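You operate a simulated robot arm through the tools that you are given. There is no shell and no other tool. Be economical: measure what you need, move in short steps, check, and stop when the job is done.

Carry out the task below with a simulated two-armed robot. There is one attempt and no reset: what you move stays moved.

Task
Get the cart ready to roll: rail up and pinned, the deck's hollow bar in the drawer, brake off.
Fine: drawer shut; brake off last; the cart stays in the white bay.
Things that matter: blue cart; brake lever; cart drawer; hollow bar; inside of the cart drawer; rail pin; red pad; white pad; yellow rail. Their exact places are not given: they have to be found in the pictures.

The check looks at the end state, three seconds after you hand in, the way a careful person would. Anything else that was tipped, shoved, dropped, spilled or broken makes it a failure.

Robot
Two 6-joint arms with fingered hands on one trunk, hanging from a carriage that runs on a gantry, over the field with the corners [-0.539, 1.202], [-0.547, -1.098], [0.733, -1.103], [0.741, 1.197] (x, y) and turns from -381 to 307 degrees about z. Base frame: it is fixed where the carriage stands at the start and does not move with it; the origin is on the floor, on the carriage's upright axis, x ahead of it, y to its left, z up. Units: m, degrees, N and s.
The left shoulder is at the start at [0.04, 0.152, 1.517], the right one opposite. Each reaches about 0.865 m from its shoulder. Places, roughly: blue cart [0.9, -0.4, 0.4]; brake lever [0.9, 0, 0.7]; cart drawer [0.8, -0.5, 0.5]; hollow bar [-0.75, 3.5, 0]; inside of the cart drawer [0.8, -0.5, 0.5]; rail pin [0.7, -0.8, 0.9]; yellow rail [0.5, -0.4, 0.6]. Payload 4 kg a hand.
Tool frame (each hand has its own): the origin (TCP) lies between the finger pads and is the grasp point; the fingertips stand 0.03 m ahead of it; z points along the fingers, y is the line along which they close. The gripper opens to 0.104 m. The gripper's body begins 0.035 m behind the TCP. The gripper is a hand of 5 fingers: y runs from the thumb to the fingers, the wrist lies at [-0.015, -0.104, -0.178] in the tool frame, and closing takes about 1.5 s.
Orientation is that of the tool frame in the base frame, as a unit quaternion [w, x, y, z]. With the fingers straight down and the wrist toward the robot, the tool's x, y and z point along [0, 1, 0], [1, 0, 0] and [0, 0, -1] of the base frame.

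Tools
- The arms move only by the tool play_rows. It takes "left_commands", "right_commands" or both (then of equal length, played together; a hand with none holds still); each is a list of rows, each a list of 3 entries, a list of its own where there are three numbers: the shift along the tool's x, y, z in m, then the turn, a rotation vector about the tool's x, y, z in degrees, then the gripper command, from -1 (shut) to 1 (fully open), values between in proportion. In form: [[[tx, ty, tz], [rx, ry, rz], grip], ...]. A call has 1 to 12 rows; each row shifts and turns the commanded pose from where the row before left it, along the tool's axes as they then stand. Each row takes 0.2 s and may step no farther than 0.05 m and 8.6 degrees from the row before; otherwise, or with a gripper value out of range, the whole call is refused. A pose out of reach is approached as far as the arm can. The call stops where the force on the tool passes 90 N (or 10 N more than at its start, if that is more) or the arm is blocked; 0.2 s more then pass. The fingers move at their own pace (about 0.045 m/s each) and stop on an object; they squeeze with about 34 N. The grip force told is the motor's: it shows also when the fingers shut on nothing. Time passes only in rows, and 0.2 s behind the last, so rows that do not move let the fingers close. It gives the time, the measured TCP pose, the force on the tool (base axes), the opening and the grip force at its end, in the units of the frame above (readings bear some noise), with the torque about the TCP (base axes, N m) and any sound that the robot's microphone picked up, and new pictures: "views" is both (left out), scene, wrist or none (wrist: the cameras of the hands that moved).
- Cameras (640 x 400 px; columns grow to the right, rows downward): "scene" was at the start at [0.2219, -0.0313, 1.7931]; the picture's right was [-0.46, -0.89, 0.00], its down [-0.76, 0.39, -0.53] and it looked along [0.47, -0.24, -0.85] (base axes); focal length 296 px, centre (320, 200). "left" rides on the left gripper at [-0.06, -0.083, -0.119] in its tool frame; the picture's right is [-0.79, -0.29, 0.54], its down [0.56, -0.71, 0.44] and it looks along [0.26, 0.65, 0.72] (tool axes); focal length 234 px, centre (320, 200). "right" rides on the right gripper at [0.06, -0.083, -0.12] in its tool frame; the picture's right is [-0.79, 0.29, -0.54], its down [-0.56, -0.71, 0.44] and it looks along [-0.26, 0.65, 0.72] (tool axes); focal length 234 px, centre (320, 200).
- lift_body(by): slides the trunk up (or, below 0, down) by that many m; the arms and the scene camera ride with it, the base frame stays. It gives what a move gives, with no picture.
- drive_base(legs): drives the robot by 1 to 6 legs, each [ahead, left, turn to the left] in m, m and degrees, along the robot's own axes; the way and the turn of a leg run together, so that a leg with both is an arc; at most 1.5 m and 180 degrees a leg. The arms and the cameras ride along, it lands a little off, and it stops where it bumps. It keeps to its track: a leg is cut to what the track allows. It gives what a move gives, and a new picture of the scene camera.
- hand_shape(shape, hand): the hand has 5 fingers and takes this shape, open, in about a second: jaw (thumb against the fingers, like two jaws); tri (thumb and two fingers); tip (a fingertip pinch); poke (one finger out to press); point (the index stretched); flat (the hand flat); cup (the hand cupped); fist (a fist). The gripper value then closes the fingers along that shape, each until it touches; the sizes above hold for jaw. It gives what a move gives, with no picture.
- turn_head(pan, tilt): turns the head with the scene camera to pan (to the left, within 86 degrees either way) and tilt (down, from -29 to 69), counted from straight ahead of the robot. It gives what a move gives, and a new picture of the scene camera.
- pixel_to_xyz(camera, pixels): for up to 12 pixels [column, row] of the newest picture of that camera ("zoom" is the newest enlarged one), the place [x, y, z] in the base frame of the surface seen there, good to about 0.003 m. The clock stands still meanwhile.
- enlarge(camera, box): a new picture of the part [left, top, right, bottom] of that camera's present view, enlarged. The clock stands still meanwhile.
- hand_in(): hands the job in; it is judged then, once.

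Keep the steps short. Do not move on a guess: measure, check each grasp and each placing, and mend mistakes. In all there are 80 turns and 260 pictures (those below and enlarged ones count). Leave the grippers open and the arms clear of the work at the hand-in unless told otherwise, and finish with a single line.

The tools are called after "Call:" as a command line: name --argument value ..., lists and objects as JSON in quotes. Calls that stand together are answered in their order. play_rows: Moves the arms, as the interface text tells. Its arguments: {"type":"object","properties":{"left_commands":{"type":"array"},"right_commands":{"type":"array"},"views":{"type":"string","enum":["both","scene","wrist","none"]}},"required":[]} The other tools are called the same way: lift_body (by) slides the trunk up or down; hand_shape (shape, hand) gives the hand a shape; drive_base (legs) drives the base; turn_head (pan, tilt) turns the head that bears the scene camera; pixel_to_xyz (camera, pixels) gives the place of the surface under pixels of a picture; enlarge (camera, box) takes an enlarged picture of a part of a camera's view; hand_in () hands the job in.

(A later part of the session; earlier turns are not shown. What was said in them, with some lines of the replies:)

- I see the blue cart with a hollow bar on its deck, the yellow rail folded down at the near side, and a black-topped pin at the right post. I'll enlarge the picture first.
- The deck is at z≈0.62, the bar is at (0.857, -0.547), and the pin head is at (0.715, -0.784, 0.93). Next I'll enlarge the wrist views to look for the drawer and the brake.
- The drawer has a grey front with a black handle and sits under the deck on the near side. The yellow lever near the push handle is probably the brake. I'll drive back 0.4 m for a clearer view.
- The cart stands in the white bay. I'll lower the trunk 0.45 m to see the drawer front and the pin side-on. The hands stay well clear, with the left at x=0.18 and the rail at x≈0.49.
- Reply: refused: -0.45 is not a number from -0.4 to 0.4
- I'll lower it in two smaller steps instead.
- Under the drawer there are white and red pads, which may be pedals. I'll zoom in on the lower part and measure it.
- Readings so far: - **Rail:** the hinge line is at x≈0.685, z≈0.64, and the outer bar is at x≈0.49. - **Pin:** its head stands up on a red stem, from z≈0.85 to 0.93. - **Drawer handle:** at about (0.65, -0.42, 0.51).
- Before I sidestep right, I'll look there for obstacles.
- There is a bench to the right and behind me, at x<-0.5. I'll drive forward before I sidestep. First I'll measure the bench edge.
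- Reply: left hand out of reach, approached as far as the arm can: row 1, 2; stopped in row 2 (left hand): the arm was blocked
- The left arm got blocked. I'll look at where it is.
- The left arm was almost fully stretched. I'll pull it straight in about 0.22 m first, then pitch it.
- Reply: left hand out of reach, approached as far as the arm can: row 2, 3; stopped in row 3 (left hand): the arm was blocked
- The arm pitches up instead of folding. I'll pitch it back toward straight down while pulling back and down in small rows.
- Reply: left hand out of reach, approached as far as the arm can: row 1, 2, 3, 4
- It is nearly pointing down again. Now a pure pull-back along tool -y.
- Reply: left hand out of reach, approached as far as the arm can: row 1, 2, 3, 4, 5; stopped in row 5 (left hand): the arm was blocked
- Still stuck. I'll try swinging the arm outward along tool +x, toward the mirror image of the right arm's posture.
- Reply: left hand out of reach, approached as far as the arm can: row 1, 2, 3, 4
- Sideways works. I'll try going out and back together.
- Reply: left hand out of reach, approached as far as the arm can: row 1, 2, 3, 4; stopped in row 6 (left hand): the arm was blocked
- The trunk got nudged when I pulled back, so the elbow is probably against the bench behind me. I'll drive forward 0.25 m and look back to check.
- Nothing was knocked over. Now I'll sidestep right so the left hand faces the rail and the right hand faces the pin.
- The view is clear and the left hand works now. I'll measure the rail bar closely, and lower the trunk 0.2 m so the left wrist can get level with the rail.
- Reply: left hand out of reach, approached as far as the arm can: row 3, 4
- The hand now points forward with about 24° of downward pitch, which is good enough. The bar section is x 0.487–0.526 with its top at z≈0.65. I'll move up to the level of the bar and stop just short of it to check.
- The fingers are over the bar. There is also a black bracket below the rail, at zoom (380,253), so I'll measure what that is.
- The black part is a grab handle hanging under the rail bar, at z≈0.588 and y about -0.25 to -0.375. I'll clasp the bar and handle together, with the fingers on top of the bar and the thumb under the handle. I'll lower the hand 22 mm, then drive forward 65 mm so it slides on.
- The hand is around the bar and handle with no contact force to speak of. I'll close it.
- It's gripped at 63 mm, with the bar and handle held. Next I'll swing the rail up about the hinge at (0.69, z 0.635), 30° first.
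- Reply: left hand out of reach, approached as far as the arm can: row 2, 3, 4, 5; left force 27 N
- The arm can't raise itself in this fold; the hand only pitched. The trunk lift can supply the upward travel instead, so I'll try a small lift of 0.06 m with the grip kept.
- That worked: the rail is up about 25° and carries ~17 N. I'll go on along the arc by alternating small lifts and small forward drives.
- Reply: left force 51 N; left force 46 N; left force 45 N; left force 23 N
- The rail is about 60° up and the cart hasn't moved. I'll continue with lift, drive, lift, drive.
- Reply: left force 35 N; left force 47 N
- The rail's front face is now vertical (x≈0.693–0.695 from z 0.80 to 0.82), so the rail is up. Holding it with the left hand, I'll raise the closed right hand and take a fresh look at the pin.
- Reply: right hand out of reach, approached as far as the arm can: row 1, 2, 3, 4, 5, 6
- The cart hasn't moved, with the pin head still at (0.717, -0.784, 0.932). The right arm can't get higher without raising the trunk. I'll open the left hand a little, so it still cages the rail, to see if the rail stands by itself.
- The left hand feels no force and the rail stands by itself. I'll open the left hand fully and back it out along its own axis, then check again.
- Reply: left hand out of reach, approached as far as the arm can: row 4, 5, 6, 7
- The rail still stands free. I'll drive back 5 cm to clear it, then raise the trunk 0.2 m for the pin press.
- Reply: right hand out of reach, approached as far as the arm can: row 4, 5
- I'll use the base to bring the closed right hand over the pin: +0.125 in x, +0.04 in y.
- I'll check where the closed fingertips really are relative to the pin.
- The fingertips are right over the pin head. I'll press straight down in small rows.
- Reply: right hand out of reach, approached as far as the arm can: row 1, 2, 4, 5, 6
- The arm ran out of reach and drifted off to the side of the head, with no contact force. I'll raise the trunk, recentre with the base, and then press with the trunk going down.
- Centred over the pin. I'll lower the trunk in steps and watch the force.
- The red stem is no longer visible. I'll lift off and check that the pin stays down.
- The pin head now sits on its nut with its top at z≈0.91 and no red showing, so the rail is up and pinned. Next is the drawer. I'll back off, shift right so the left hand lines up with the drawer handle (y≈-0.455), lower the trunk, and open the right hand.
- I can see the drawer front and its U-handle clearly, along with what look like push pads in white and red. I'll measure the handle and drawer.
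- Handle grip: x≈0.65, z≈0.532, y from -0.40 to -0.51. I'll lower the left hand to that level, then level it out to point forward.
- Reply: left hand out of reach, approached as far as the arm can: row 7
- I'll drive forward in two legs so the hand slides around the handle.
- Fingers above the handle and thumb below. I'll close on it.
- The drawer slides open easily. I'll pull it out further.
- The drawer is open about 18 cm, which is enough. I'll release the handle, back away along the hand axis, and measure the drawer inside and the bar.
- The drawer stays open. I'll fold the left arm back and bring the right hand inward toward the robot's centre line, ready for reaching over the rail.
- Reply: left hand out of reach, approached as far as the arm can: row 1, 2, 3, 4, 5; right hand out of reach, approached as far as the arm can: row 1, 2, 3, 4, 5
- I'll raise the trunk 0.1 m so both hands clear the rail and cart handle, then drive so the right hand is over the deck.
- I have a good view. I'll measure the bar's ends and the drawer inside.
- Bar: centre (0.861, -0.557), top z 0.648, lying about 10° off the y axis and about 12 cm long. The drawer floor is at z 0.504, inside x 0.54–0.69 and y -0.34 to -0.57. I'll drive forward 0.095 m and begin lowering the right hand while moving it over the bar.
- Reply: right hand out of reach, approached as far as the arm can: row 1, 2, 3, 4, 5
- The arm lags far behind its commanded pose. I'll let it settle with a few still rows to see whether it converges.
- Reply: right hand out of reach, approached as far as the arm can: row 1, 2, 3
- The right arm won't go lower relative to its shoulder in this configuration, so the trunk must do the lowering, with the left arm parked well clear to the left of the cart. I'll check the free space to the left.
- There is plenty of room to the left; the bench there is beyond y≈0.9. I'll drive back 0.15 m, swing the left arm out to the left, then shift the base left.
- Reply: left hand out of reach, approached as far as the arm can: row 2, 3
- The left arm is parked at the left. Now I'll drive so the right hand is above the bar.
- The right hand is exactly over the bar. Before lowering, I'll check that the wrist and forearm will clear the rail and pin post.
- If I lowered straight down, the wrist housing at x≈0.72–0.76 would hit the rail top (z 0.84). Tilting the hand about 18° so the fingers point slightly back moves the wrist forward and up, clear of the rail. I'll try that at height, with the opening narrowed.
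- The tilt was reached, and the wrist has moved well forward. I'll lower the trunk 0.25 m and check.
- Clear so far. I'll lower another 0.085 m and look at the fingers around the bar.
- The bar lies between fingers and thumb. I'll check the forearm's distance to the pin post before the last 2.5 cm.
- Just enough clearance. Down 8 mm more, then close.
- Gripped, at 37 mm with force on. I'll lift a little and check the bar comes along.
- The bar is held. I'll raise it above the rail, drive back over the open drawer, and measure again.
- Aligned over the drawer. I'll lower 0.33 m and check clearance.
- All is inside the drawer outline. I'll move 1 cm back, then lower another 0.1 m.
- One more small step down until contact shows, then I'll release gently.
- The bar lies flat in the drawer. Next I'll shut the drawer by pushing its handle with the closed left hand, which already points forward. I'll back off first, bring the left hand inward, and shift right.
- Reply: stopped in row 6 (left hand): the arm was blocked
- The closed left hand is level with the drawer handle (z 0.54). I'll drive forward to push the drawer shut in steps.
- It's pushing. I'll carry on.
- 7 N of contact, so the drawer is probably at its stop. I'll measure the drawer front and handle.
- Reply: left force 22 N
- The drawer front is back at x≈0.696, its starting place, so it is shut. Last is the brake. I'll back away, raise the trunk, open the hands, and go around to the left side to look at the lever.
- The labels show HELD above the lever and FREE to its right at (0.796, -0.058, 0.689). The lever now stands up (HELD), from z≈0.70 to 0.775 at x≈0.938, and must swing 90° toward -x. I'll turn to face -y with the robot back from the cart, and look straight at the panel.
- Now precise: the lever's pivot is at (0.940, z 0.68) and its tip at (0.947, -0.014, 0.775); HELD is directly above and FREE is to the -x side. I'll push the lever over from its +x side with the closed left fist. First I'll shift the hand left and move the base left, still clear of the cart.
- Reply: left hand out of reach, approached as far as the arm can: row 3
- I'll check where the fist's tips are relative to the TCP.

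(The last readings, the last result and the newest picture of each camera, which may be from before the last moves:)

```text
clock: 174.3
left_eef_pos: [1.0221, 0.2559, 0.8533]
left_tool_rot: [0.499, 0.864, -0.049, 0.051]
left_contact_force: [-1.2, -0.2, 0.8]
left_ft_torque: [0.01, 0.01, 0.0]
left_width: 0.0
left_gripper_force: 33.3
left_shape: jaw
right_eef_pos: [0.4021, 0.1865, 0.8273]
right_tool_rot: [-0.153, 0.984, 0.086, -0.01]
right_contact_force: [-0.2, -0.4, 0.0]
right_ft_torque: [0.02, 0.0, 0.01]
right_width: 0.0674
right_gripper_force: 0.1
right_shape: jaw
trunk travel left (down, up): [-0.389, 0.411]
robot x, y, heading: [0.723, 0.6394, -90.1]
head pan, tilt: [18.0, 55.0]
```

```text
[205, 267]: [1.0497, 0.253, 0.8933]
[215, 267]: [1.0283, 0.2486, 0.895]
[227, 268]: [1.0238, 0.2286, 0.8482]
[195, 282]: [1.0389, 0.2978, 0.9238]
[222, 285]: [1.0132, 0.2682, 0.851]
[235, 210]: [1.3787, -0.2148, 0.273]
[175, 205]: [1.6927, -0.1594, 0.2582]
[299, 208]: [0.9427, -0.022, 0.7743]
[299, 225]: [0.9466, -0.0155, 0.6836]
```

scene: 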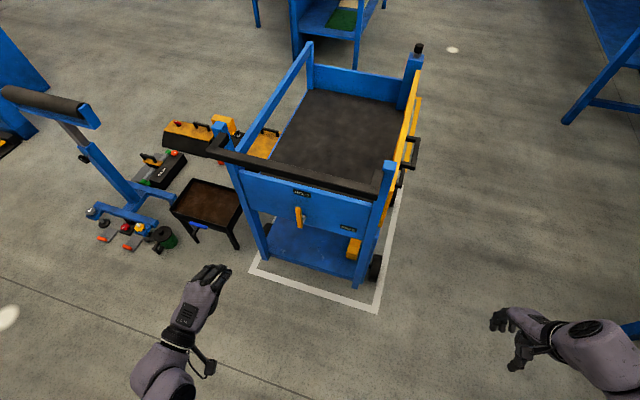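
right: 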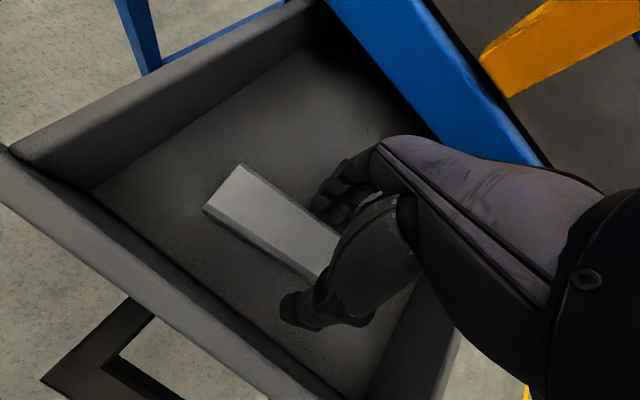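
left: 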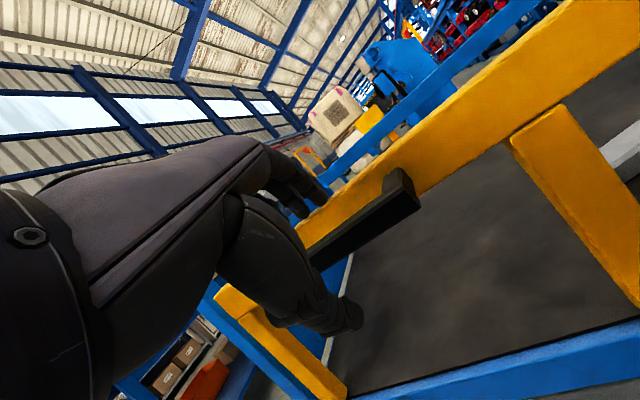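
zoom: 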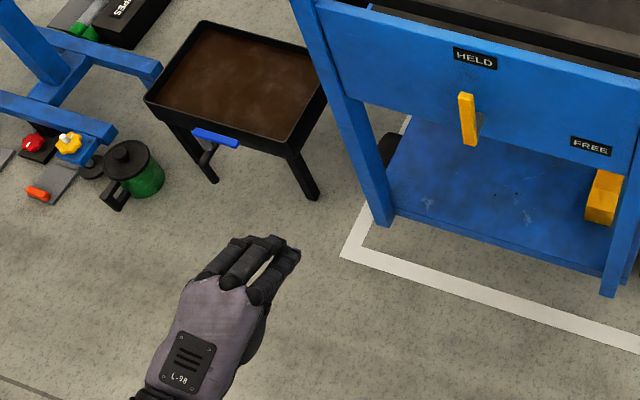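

Tips are about 28 mm ahead of the TCP. I'll lower 0.10 m, then drive toward the panel, beside the lever.

Call:
lift_body --by -0.1

Call:
drive_base --legs '[[0.2, 0, 0]]'

Call:
enlarge --camera "scene" --box '[160, 170, 320, 330]'

Call:
enlarge --camera "left" --box '[0, 0, 640, 400]'

```text
clock: 175.6
left_eef_pos: [1.0212, 0.255, 0.7543]
left_tool_rot: [0.499, 0.863, -0.05, 0.05]
left_contact_force: [-0.2, -0.2, -0.7]
left_ft_torque: [0.03, 0.02, -0.02]
left_width: 0.0
left_gripper_force: 34.2
left_shape: jaw
right_eef_pos: [0.4025, 0.1872, 0.7275]
right_tool_rot: [-0.154, 0.984, 0.087, -0.011]
right_contact_force: [-0.7, 0.1, 0.7]
right_ft_torque: [0.0, 0.01, -0.02]
right_width: 0.0674
right_gripper_force: 0.1
right_shape: jaw
trunk travel left (down, up): [-0.289, 0.511]
robot x, y, heading: [0.717, 0.64, -90.2]
head pan, tilt: [18.0, 55.0]
```

```text
clock: 177.2
left_eef_pos: [1.0219, 0.0547, 0.755]
left_tool_rot: [0.499, 0.864, -0.049, 0.052]
left_contact_force: [-0.6, 0.7, -0.8]
left_ft_torque: [0.01, 0.03, 0.0]
left_width: 0.0001
left_gripper_force: 34.2
left_shape: jaw
right_eef_pos: [0.4031, -0.0125, 0.728]
right_tool_rot: [-0.154, 0.984, 0.087, -0.011]
right_contact_force: [-0.8, 0.3, 0.1]
right_ft_torque: [0.03, 0.0, -0.02]
right_width: 0.0671
right_gripper_force: 0.1
right_shape: jaw
trunk travel left (down, up): [-0.289, 0.511]
robot x, y, heading: [0.7152, 0.4355, -90.0]
head pan, tilt: [18.0, 55.0]
```

scene: 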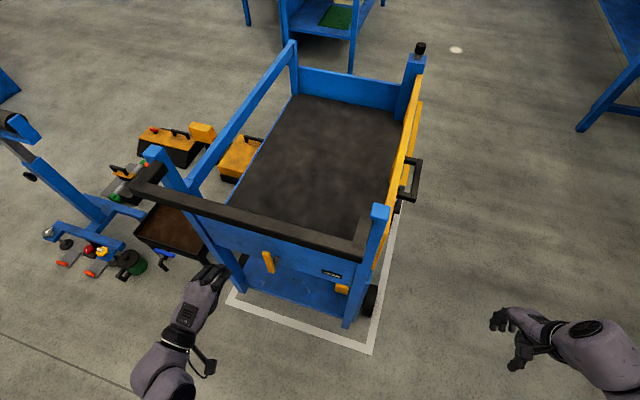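

```text
2.50 times, centred on (240, 250) of scene
```

zoom: 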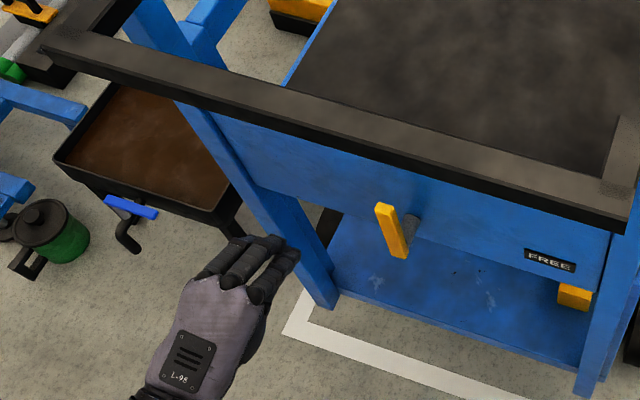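

```text
1.00 times, centred on (320, 200) of left (not enlarged: the box is as wide or as high as the picture)
```

zoom: 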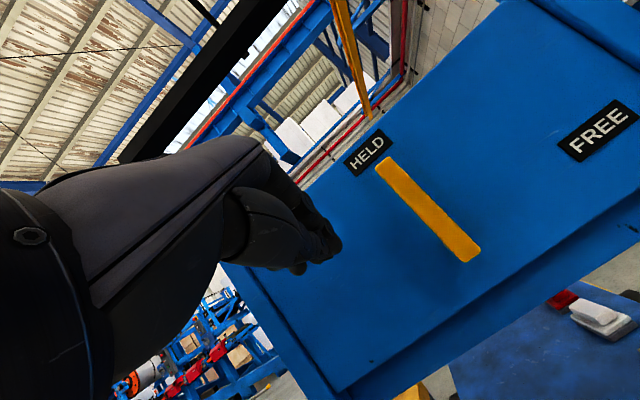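

The fist is beside the lever. I'll go forward 0.06 m to reach behind the lever's face, without touching the panel.

Call:
drive_base --legs '[[0.055, 0, 0]]'

Call:
enlarge --camera "scene" --box '[180, 190, 320, 330]'

Call:
enlarge --camera "left" --box '[200, 100, 520, 300]'

```text
clock: 178.2
left_eef_pos: [1.0206, 0.0011, 0.7528]
left_tool_rot: [0.499, 0.864, -0.049, 0.051]
left_contact_force: [0.0, -0.9, 1.2]
left_ft_torque: [0.06, 0.01, 0.01]
left_width: 0.0
left_gripper_force: 34.0
left_shape: jaw
right_eef_pos: [0.4028, -0.067, 0.7275]
right_tool_rot: [-0.154, 0.984, 0.088, -0.01]
right_contact_force: [-0.3, -0.4, -0.2]
right_ft_torque: [0.01, -0.02, -0.01]
right_width: 0.067
right_gripper_force: 0.0
right_shape: jaw
trunk travel left (down, up): [-0.289, 0.511]
robot x, y, heading: [0.7175, 0.3864, -90.1]
head pan, tilt: [18.0, 55.0]
```

scene: 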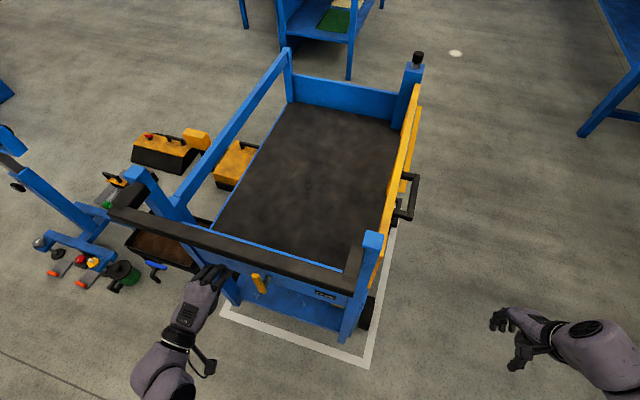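

```text
2.86 times, centred on (250, 260) of scene
```

zoom: 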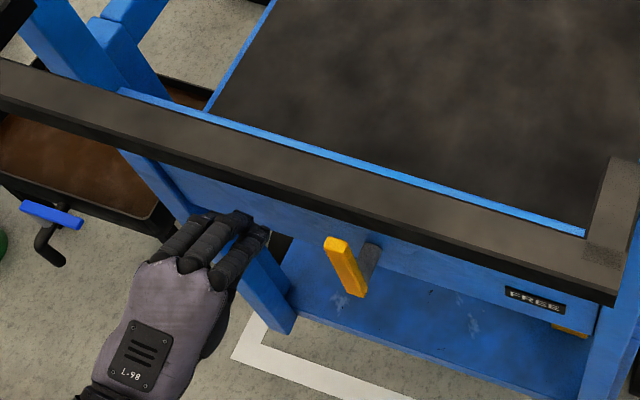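

```text
2.00 times, centred on (360, 200) of left
```

zoom: 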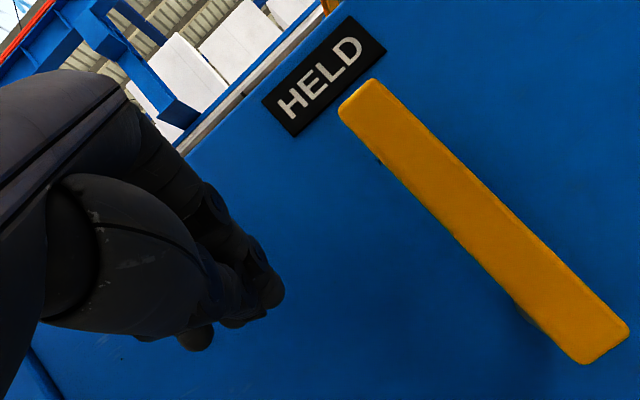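

Tips are at about y -0.027, level with the lever. I'll go 6 mm further in, then sweep toward -x (the robot's right) in small steps.

Call:
drive_base --legs '[[0.007, 0, 0], [0, -0.06, 0]]'

Call:
enlarge --camera "left" --box '[200, 100, 520, 300]'

```text
clock: 179.4
left_eef_pos: [0.9609, -0.0049, 0.7538]
left_tool_rot: [0.5, 0.863, -0.049, 0.051]
left_contact_force: [-0.2, 0.1, 0.0]
left_ft_torque: [-0.02, -0.03, 0.02]
left_width: 0.0
left_gripper_force: 33.9
left_shape: jaw
right_eef_pos: [0.3428, -0.0735, 0.7269]
right_tool_rot: [-0.154, 0.984, 0.087, -0.011]
right_contact_force: [-0.7, -0.1, -0.7]
right_ft_torque: [0.0, -0.01, 0.03]
right_width: 0.0675
right_gripper_force: 0.1
right_shape: jaw
trunk travel left (down, up): [-0.289, 0.511]
robot x, y, heading: [0.6583, 0.3832, -90.0]
head pan, tilt: [18.0, 55.0]
```

scene: 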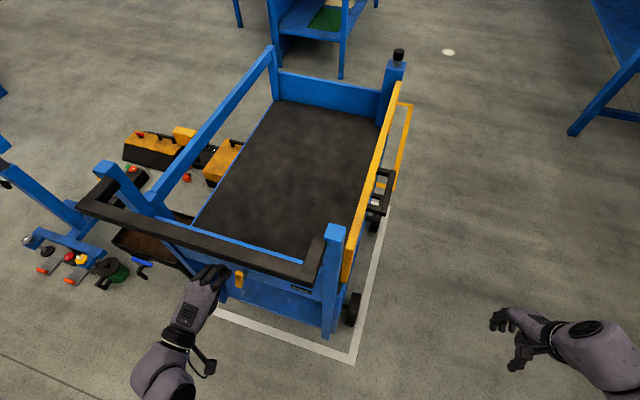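

```text
2.00 times, centred on (360, 200) of left
```

zoom: 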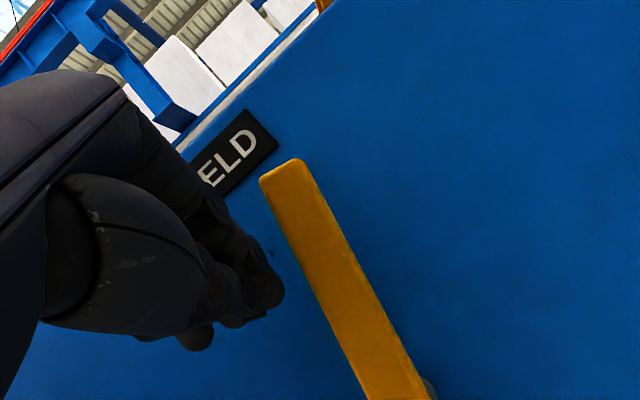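

The lever tip may have begun to move relative to the HELD label. I'll continue.

Call:
drive_base --legs '[[0, -0.03, 0]]'

Call:
enlarge --camera "left" --box '[200, 100, 520, 300]'

Call:
enlarge --camera "scene" --box '[170, 210, 330, 350]'

```text
clock: 180.3
left_eef_pos: [0.9321, -0.0054, 0.7544]
left_tool_rot: [0.498, 0.864, -0.048, 0.053]
left_contact_force: [0.0, -0.6, -0.9]
left_ft_torque: [-0.04, -0.02, 0.04]
left_width: 0.0
left_gripper_force: 34.4
left_shape: jaw
right_eef_pos: [0.3147, -0.0728, 0.7265]
right_tool_rot: [-0.154, 0.984, 0.087, -0.009]
right_contact_force: [-0.6, -1.0, -0.1]
right_ft_torque: [0.0, 0.0, -0.02]
right_width: 0.0672
right_gripper_force: 0.1
right_shape: jaw
trunk travel left (down, up): [-0.289, 0.511]
robot x, y, heading: [0.6309, 0.3828, -90.3]
head pan, tilt: [18.0, 55.0]
```

scene: 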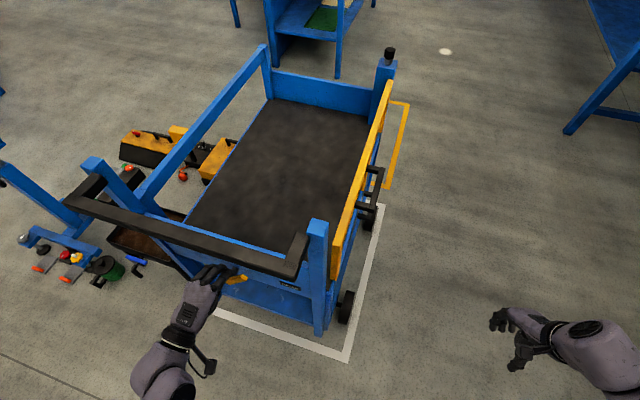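

```text
2.00 times, centred on (360, 200) of left
```

zoom: 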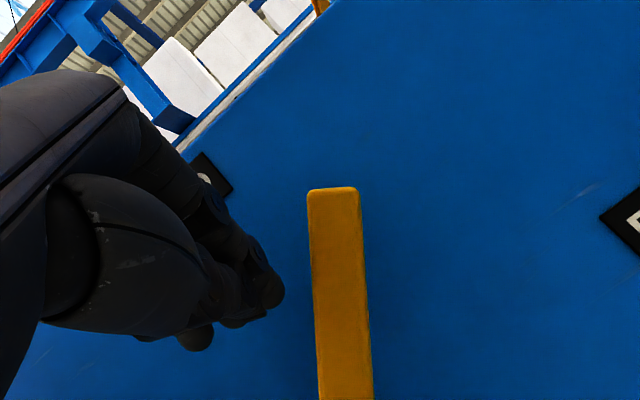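

```text
2.86 times, centred on (250, 280) of scene
5 turns are left
```

zoom: 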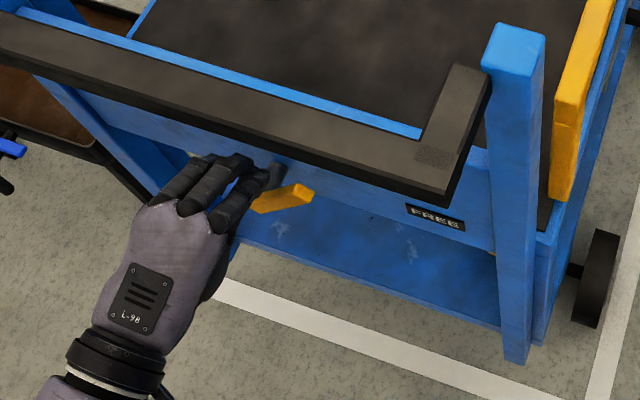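

The lever is swinging over, already about 45° or more. With few turns left, I'll continue with -x, down, -x, down in one go, then look.

Call:
drive_base --legs '[[0, -0.03, 0]]'

Call:
lift_body --by -0.03

Call:
drive_base --legs '[[0, -0.02, 0]]'

Call:
lift_body --by -0.02

Call:
enlarge --camera "left" --box '[160, 60, 640, 360]'

Call:
enlarge --camera "scene" --box '[160, 210, 320, 350]'

```text
clock: 181.1
left_eef_pos: [0.9036, -0.0038, 0.7542]
left_tool_rot: [0.499, 0.864, -0.049, 0.052]
left_contact_force: [-0.5, -0.8, 0.4]
left_ft_torque: [0.01, -0.03, 0.02]
left_width: 0.0
left_gripper_force: 34.5
left_shape: jaw
right_eef_pos: [0.286, -0.0732, 0.7259]
right_tool_rot: [-0.156, 0.984, 0.088, -0.01]
right_contact_force: [0.2, 0.2, 0.3]
right_ft_torque: [-0.03, 0.01, 0.0]
right_width: 0.0674
right_gripper_force: 0.1
right_shape: jaw
trunk travel left (down, up): [-0.289, 0.511]
robot x, y, heading: [0.6025, 0.3804, -90.3]
head pan, tilt: [18.0, 55.0]
```

scene: 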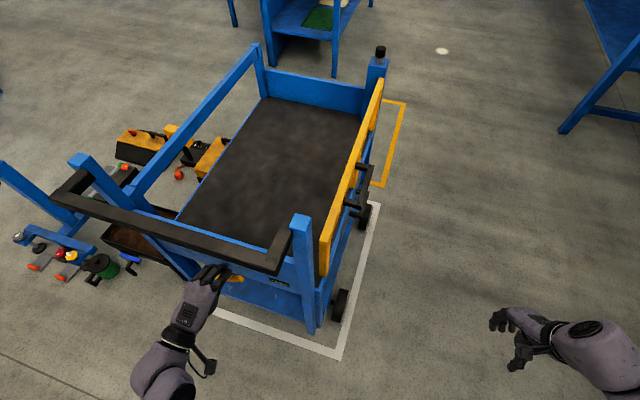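

```text
clock: 181.9
left_eef_pos: [0.9027, -0.005, 0.7227]
left_tool_rot: [0.498, 0.864, -0.049, 0.052]
left_contact_force: [0.2, -0.1, 1.0]
left_ft_torque: [0.02, -0.04, 0.01]
left_width: 0.0001
left_gripper_force: 33.7
left_shape: jaw
right_eef_pos: [0.286, -0.0734, 0.6966]
right_tool_rot: [-0.156, 0.984, 0.088, -0.011]
right_contact_force: [0.4, -0.3, 0.2]
right_ft_torque: [0.03, 0.01, 0.0]
right_width: 0.0673
right_gripper_force: 0.1
right_shape: jaw
trunk travel left (down, up): [-0.259, 0.541]
robot x, y, heading: [0.6015, 0.3765, -90.2]
head pan, tilt: [18.0, 55.0]
```

```text
clock: 182.7
left_eef_pos: [0.8844, -0.0038, 0.7243]
left_tool_rot: [0.498, 0.864, -0.049, 0.052]
left_contact_force: [0.4, 0.2, 0.8]
left_ft_torque: [-0.01, 0.0, 0.02]
left_width: 0.0
left_gripper_force: 33.9
left_shape: jaw
right_eef_pos: [0.2679, -0.0727, 0.696]
right_tool_rot: [-0.155, 0.984, 0.088, -0.011]
right_contact_force: [-0.4, -1.2, -0.4]
right_ft_torque: [0.02, -0.01, 0.01]
right_width: 0.0671
right_gripper_force: 0.0
right_shape: jaw
trunk travel left (down, up): [-0.259, 0.541]
robot x, y, heading: [0.5796, 0.3814, -90.1]
head pan, tilt: [18.0, 55.0]
```

scene: 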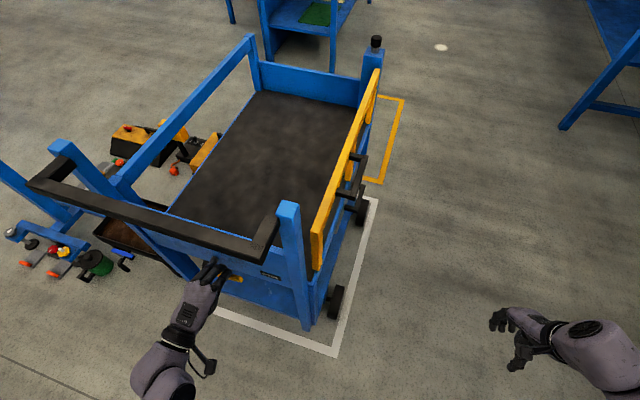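

```text
clock: 183.3
left_eef_pos: [0.8827, -0.0048, 0.7038]
left_tool_rot: [0.498, 0.864, -0.05, 0.052]
left_contact_force: [-0.8, 0.3, 0.2]
left_ft_torque: [-0.01, -0.02, -0.01]
left_width: 0.0
left_gripper_force: 34.0
left_shape: jaw
right_eef_pos: [0.2659, -0.073, 0.6774]
right_tool_rot: [-0.155, 0.984, 0.088, -0.011]
right_contact_force: [0.9, 0.3, 0.1]
right_ft_torque: [0.0, -0.04, 0.02]
right_width: 0.0674
right_gripper_force: 0.1
right_shape: jaw
trunk travel left (down, up): [-0.239, 0.561]
robot x, y, heading: [0.58, 0.382, -90.3]
head pan, tilt: [18.0, 55.0]
```

```text
1.33 times, centred on (400, 210) of left
```

zoom: 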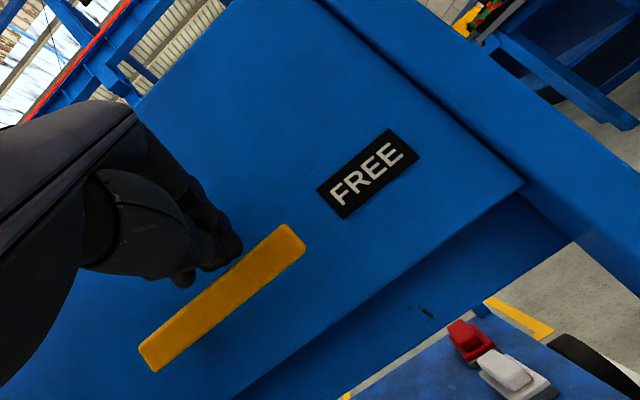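

```text
2.86 times, centred on (240, 280) of scene
4 turns are left
```

zoom: 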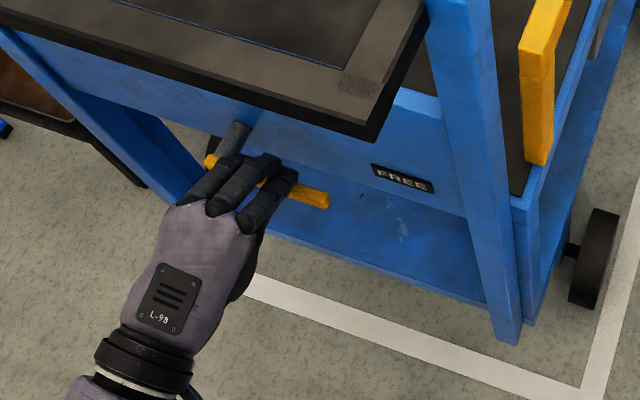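

The lever now lies parallel to the FREE label, pointing at it. I'll lift the fist off, back away, open the hand, and look.

Call:
lift_body --by 0.03

Call:
drive_base --legs '[[-0.3, 0, 0]]'

Call:
play_rows --left_commands '[[[0, 0, 0], [0, 0, 0], 1], [[0, 0, 0], [0, 0, 0], 1], [[0, 0, 0], [0, 0, 0], 1], [[0, 0, 0], [0, 0, 0], 1], [[0, 0, 0], [0, 0, 0], 1], [[0, 0, 0], [0, 0, 0], 1]]' --right_commands '[[[0, 0, 0], [0, 0, 0], 1], [[0, 0, 0], [0, 0, 0], 1], [[0, 0, 0], [0, 0, 0], 1], [[0, 0, 0], [0, 0, 0], 1], [[0, 0, 0], [0, 0, 0], 1], [[0, 0, 0], [0, 0, 0], 1]]' --views "none"

Call:
turn_head --pan 15 --tilt 42

Call:
enlarge --camera "scene" --box '[160, 160, 400, 360]'

```text
clock: 184.1
left_eef_pos: [0.8831, -0.0039, 0.7341]
left_tool_rot: [0.499, 0.864, -0.049, 0.052]
left_contact_force: [0.8, 0.3, 0.5]
left_ft_torque: [-0.02, 0.0, -0.01]
left_width: 0.0
left_gripper_force: 34.1
left_shape: jaw
right_eef_pos: [0.2657, -0.0732, 0.7076]
right_tool_rot: [-0.155, 0.984, 0.088, -0.011]
right_contact_force: [0.6, 0.2, -0.1]
right_ft_torque: [0.03, -0.01, -0.01]
right_width: 0.0673
right_gripper_force: 0.0
right_shape: jaw
trunk travel left (down, up): [-0.269, 0.531]
robot x, y, heading: [0.5796, 0.3807, -90.1]
head pan, tilt: [18.0, 55.0]
```

```text
clock: 186.1
left_eef_pos: [0.8821, 0.2983, 0.7325]
left_tool_rot: [0.499, 0.864, -0.051, 0.051]
left_contact_force: [0.1, 0.1, -0.2]
left_ft_torque: [0.0, 0.01, 0.04]
left_width: 0.0003
left_gripper_force: 34.0
left_shape: jaw
right_eef_pos: [0.2636, 0.2319, 0.7072]
right_tool_rot: [-0.156, 0.984, 0.087, -0.01]
right_contact_force: [0.1, -1.0, -0.5]
right_ft_torque: [0.0, -0.03, 0.0]
right_width: 0.0671
right_gripper_force: 0.1
right_shape: jaw
trunk travel left (down, up): [-0.269, 0.531]
robot x, y, heading: [0.5814, 0.686, -90.1]
head pan, tilt: [18.0, 55.0]
```

scene: 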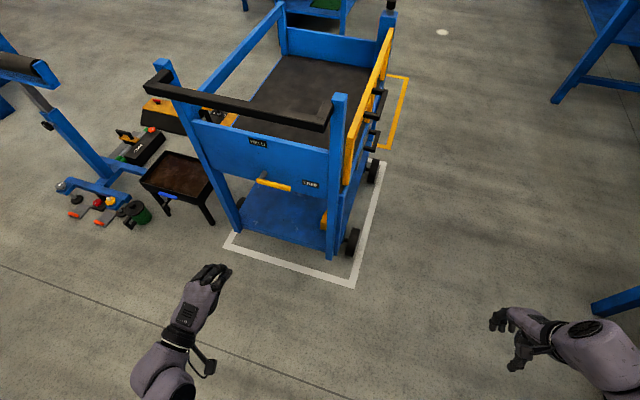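

```text
clock: 187.5
left_eef_pos: [0.8826, 0.299, 0.7342]
left_tool_rot: [0.499, 0.864, -0.051, 0.051]
left_contact_force: [0.2, 0.9, 0.6]
left_ft_torque: [0.0, -0.05, -0.02]
left_width: 0.1036
left_gripper_force: 0.0
left_shape: jaw
right_eef_pos: [0.2646, 0.2326, 0.7075]
right_tool_rot: [-0.155, 0.984, 0.086, -0.011]
right_contact_force: [0.6, -0.1, -1.0]
right_ft_torque: [-0.01, -0.01, -0.03]
right_width: 0.1036
right_gripper_force: 0.1
right_shape: jaw
trunk travel left (down, up): [-0.269, 0.531]
robot x, y, heading: [0.58, 0.6889, -90.2]
head pan, tilt: [18.0, 55.0]
```

```text
clock: 188.3
left_eef_pos: [0.8829, 0.298, 0.7334]
left_tool_rot: [0.498, 0.864, -0.051, 0.051]
left_contact_force: [0.5, -0.2, 0.8]
left_ft_torque: [-0.02, -0.02, 0.01]
left_width: 0.1038
left_gripper_force: 0.1
left_shape: jaw
right_eef_pos: [0.2643, 0.2323, 0.7066]
right_tool_rot: [-0.155, 0.984, 0.086, -0.01]
right_contact_force: [0.3, -0.5, -0.3]
right_ft_torque: [0.01, -0.02, -0.02]
right_width: 0.1035
right_gripper_force: 0.1
right_shape: jaw
trunk travel left (down, up): [-0.269, 0.531]
robot x, y, heading: [0.5802, 0.6852, -90.5]
head pan, tilt: [15.0, 42.0]
```

scene: 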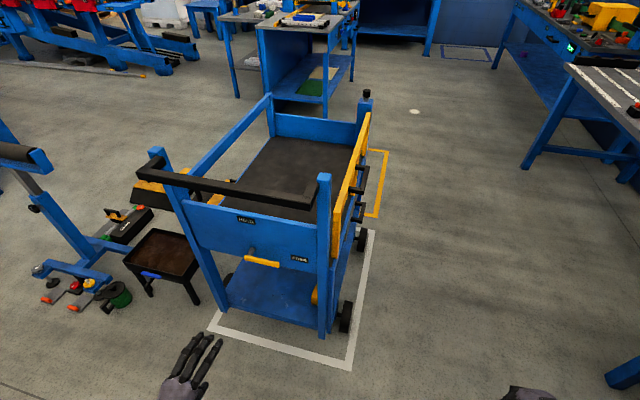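

```text
2.00 times, centred on (280, 260) of scene
3 turns are left
```

zoom: 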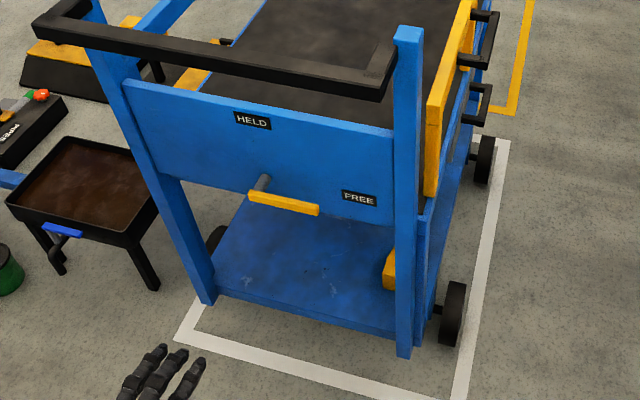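

The lever points at FREE. I'll check that it is level, and check the rail, pin, drawer handle and cart position.

Call:
pixel_to_xyz --camera "zoom" --pixels '[[255, 196], [285, 203], [315, 210], [360, 198], [409, 30], [380, 85], [437, 100], [470, 118]]'

Call:
enlarge --camera "scene" --box '[300, 80, 400, 250]'

```text
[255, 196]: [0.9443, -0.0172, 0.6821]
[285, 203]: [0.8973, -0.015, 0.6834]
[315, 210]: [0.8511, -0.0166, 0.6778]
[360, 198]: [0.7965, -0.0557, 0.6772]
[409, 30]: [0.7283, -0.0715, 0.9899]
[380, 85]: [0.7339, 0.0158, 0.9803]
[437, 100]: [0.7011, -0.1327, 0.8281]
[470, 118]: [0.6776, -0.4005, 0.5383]
```

```text
2.35 times, centred on (350, 165) of scene
2 turns are left
```

zoom: 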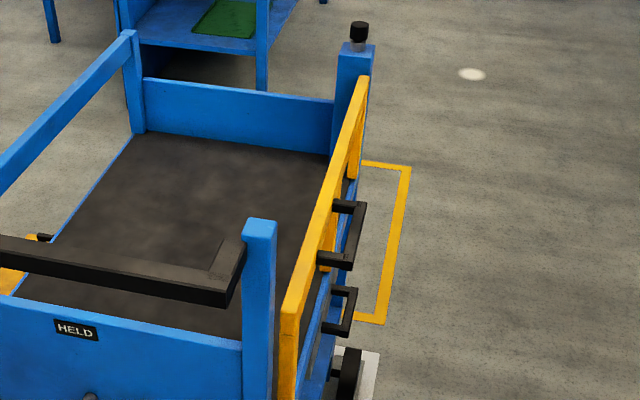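

The lever is level at z≈0.68 and points at FREE. The rail is upright, the pin is down, the drawer is shut with the bar in it, and the cart hasn't moved in its white bay. Both hands are open and clear, so I'm handing in.

Call:
hand_in

```text
The job is handed in.
```

The cart is ready to roll and handed in: rail up and pinned, hollow bar in the shut drawer, brake switched to FREE last, and the cart still in the white bay.
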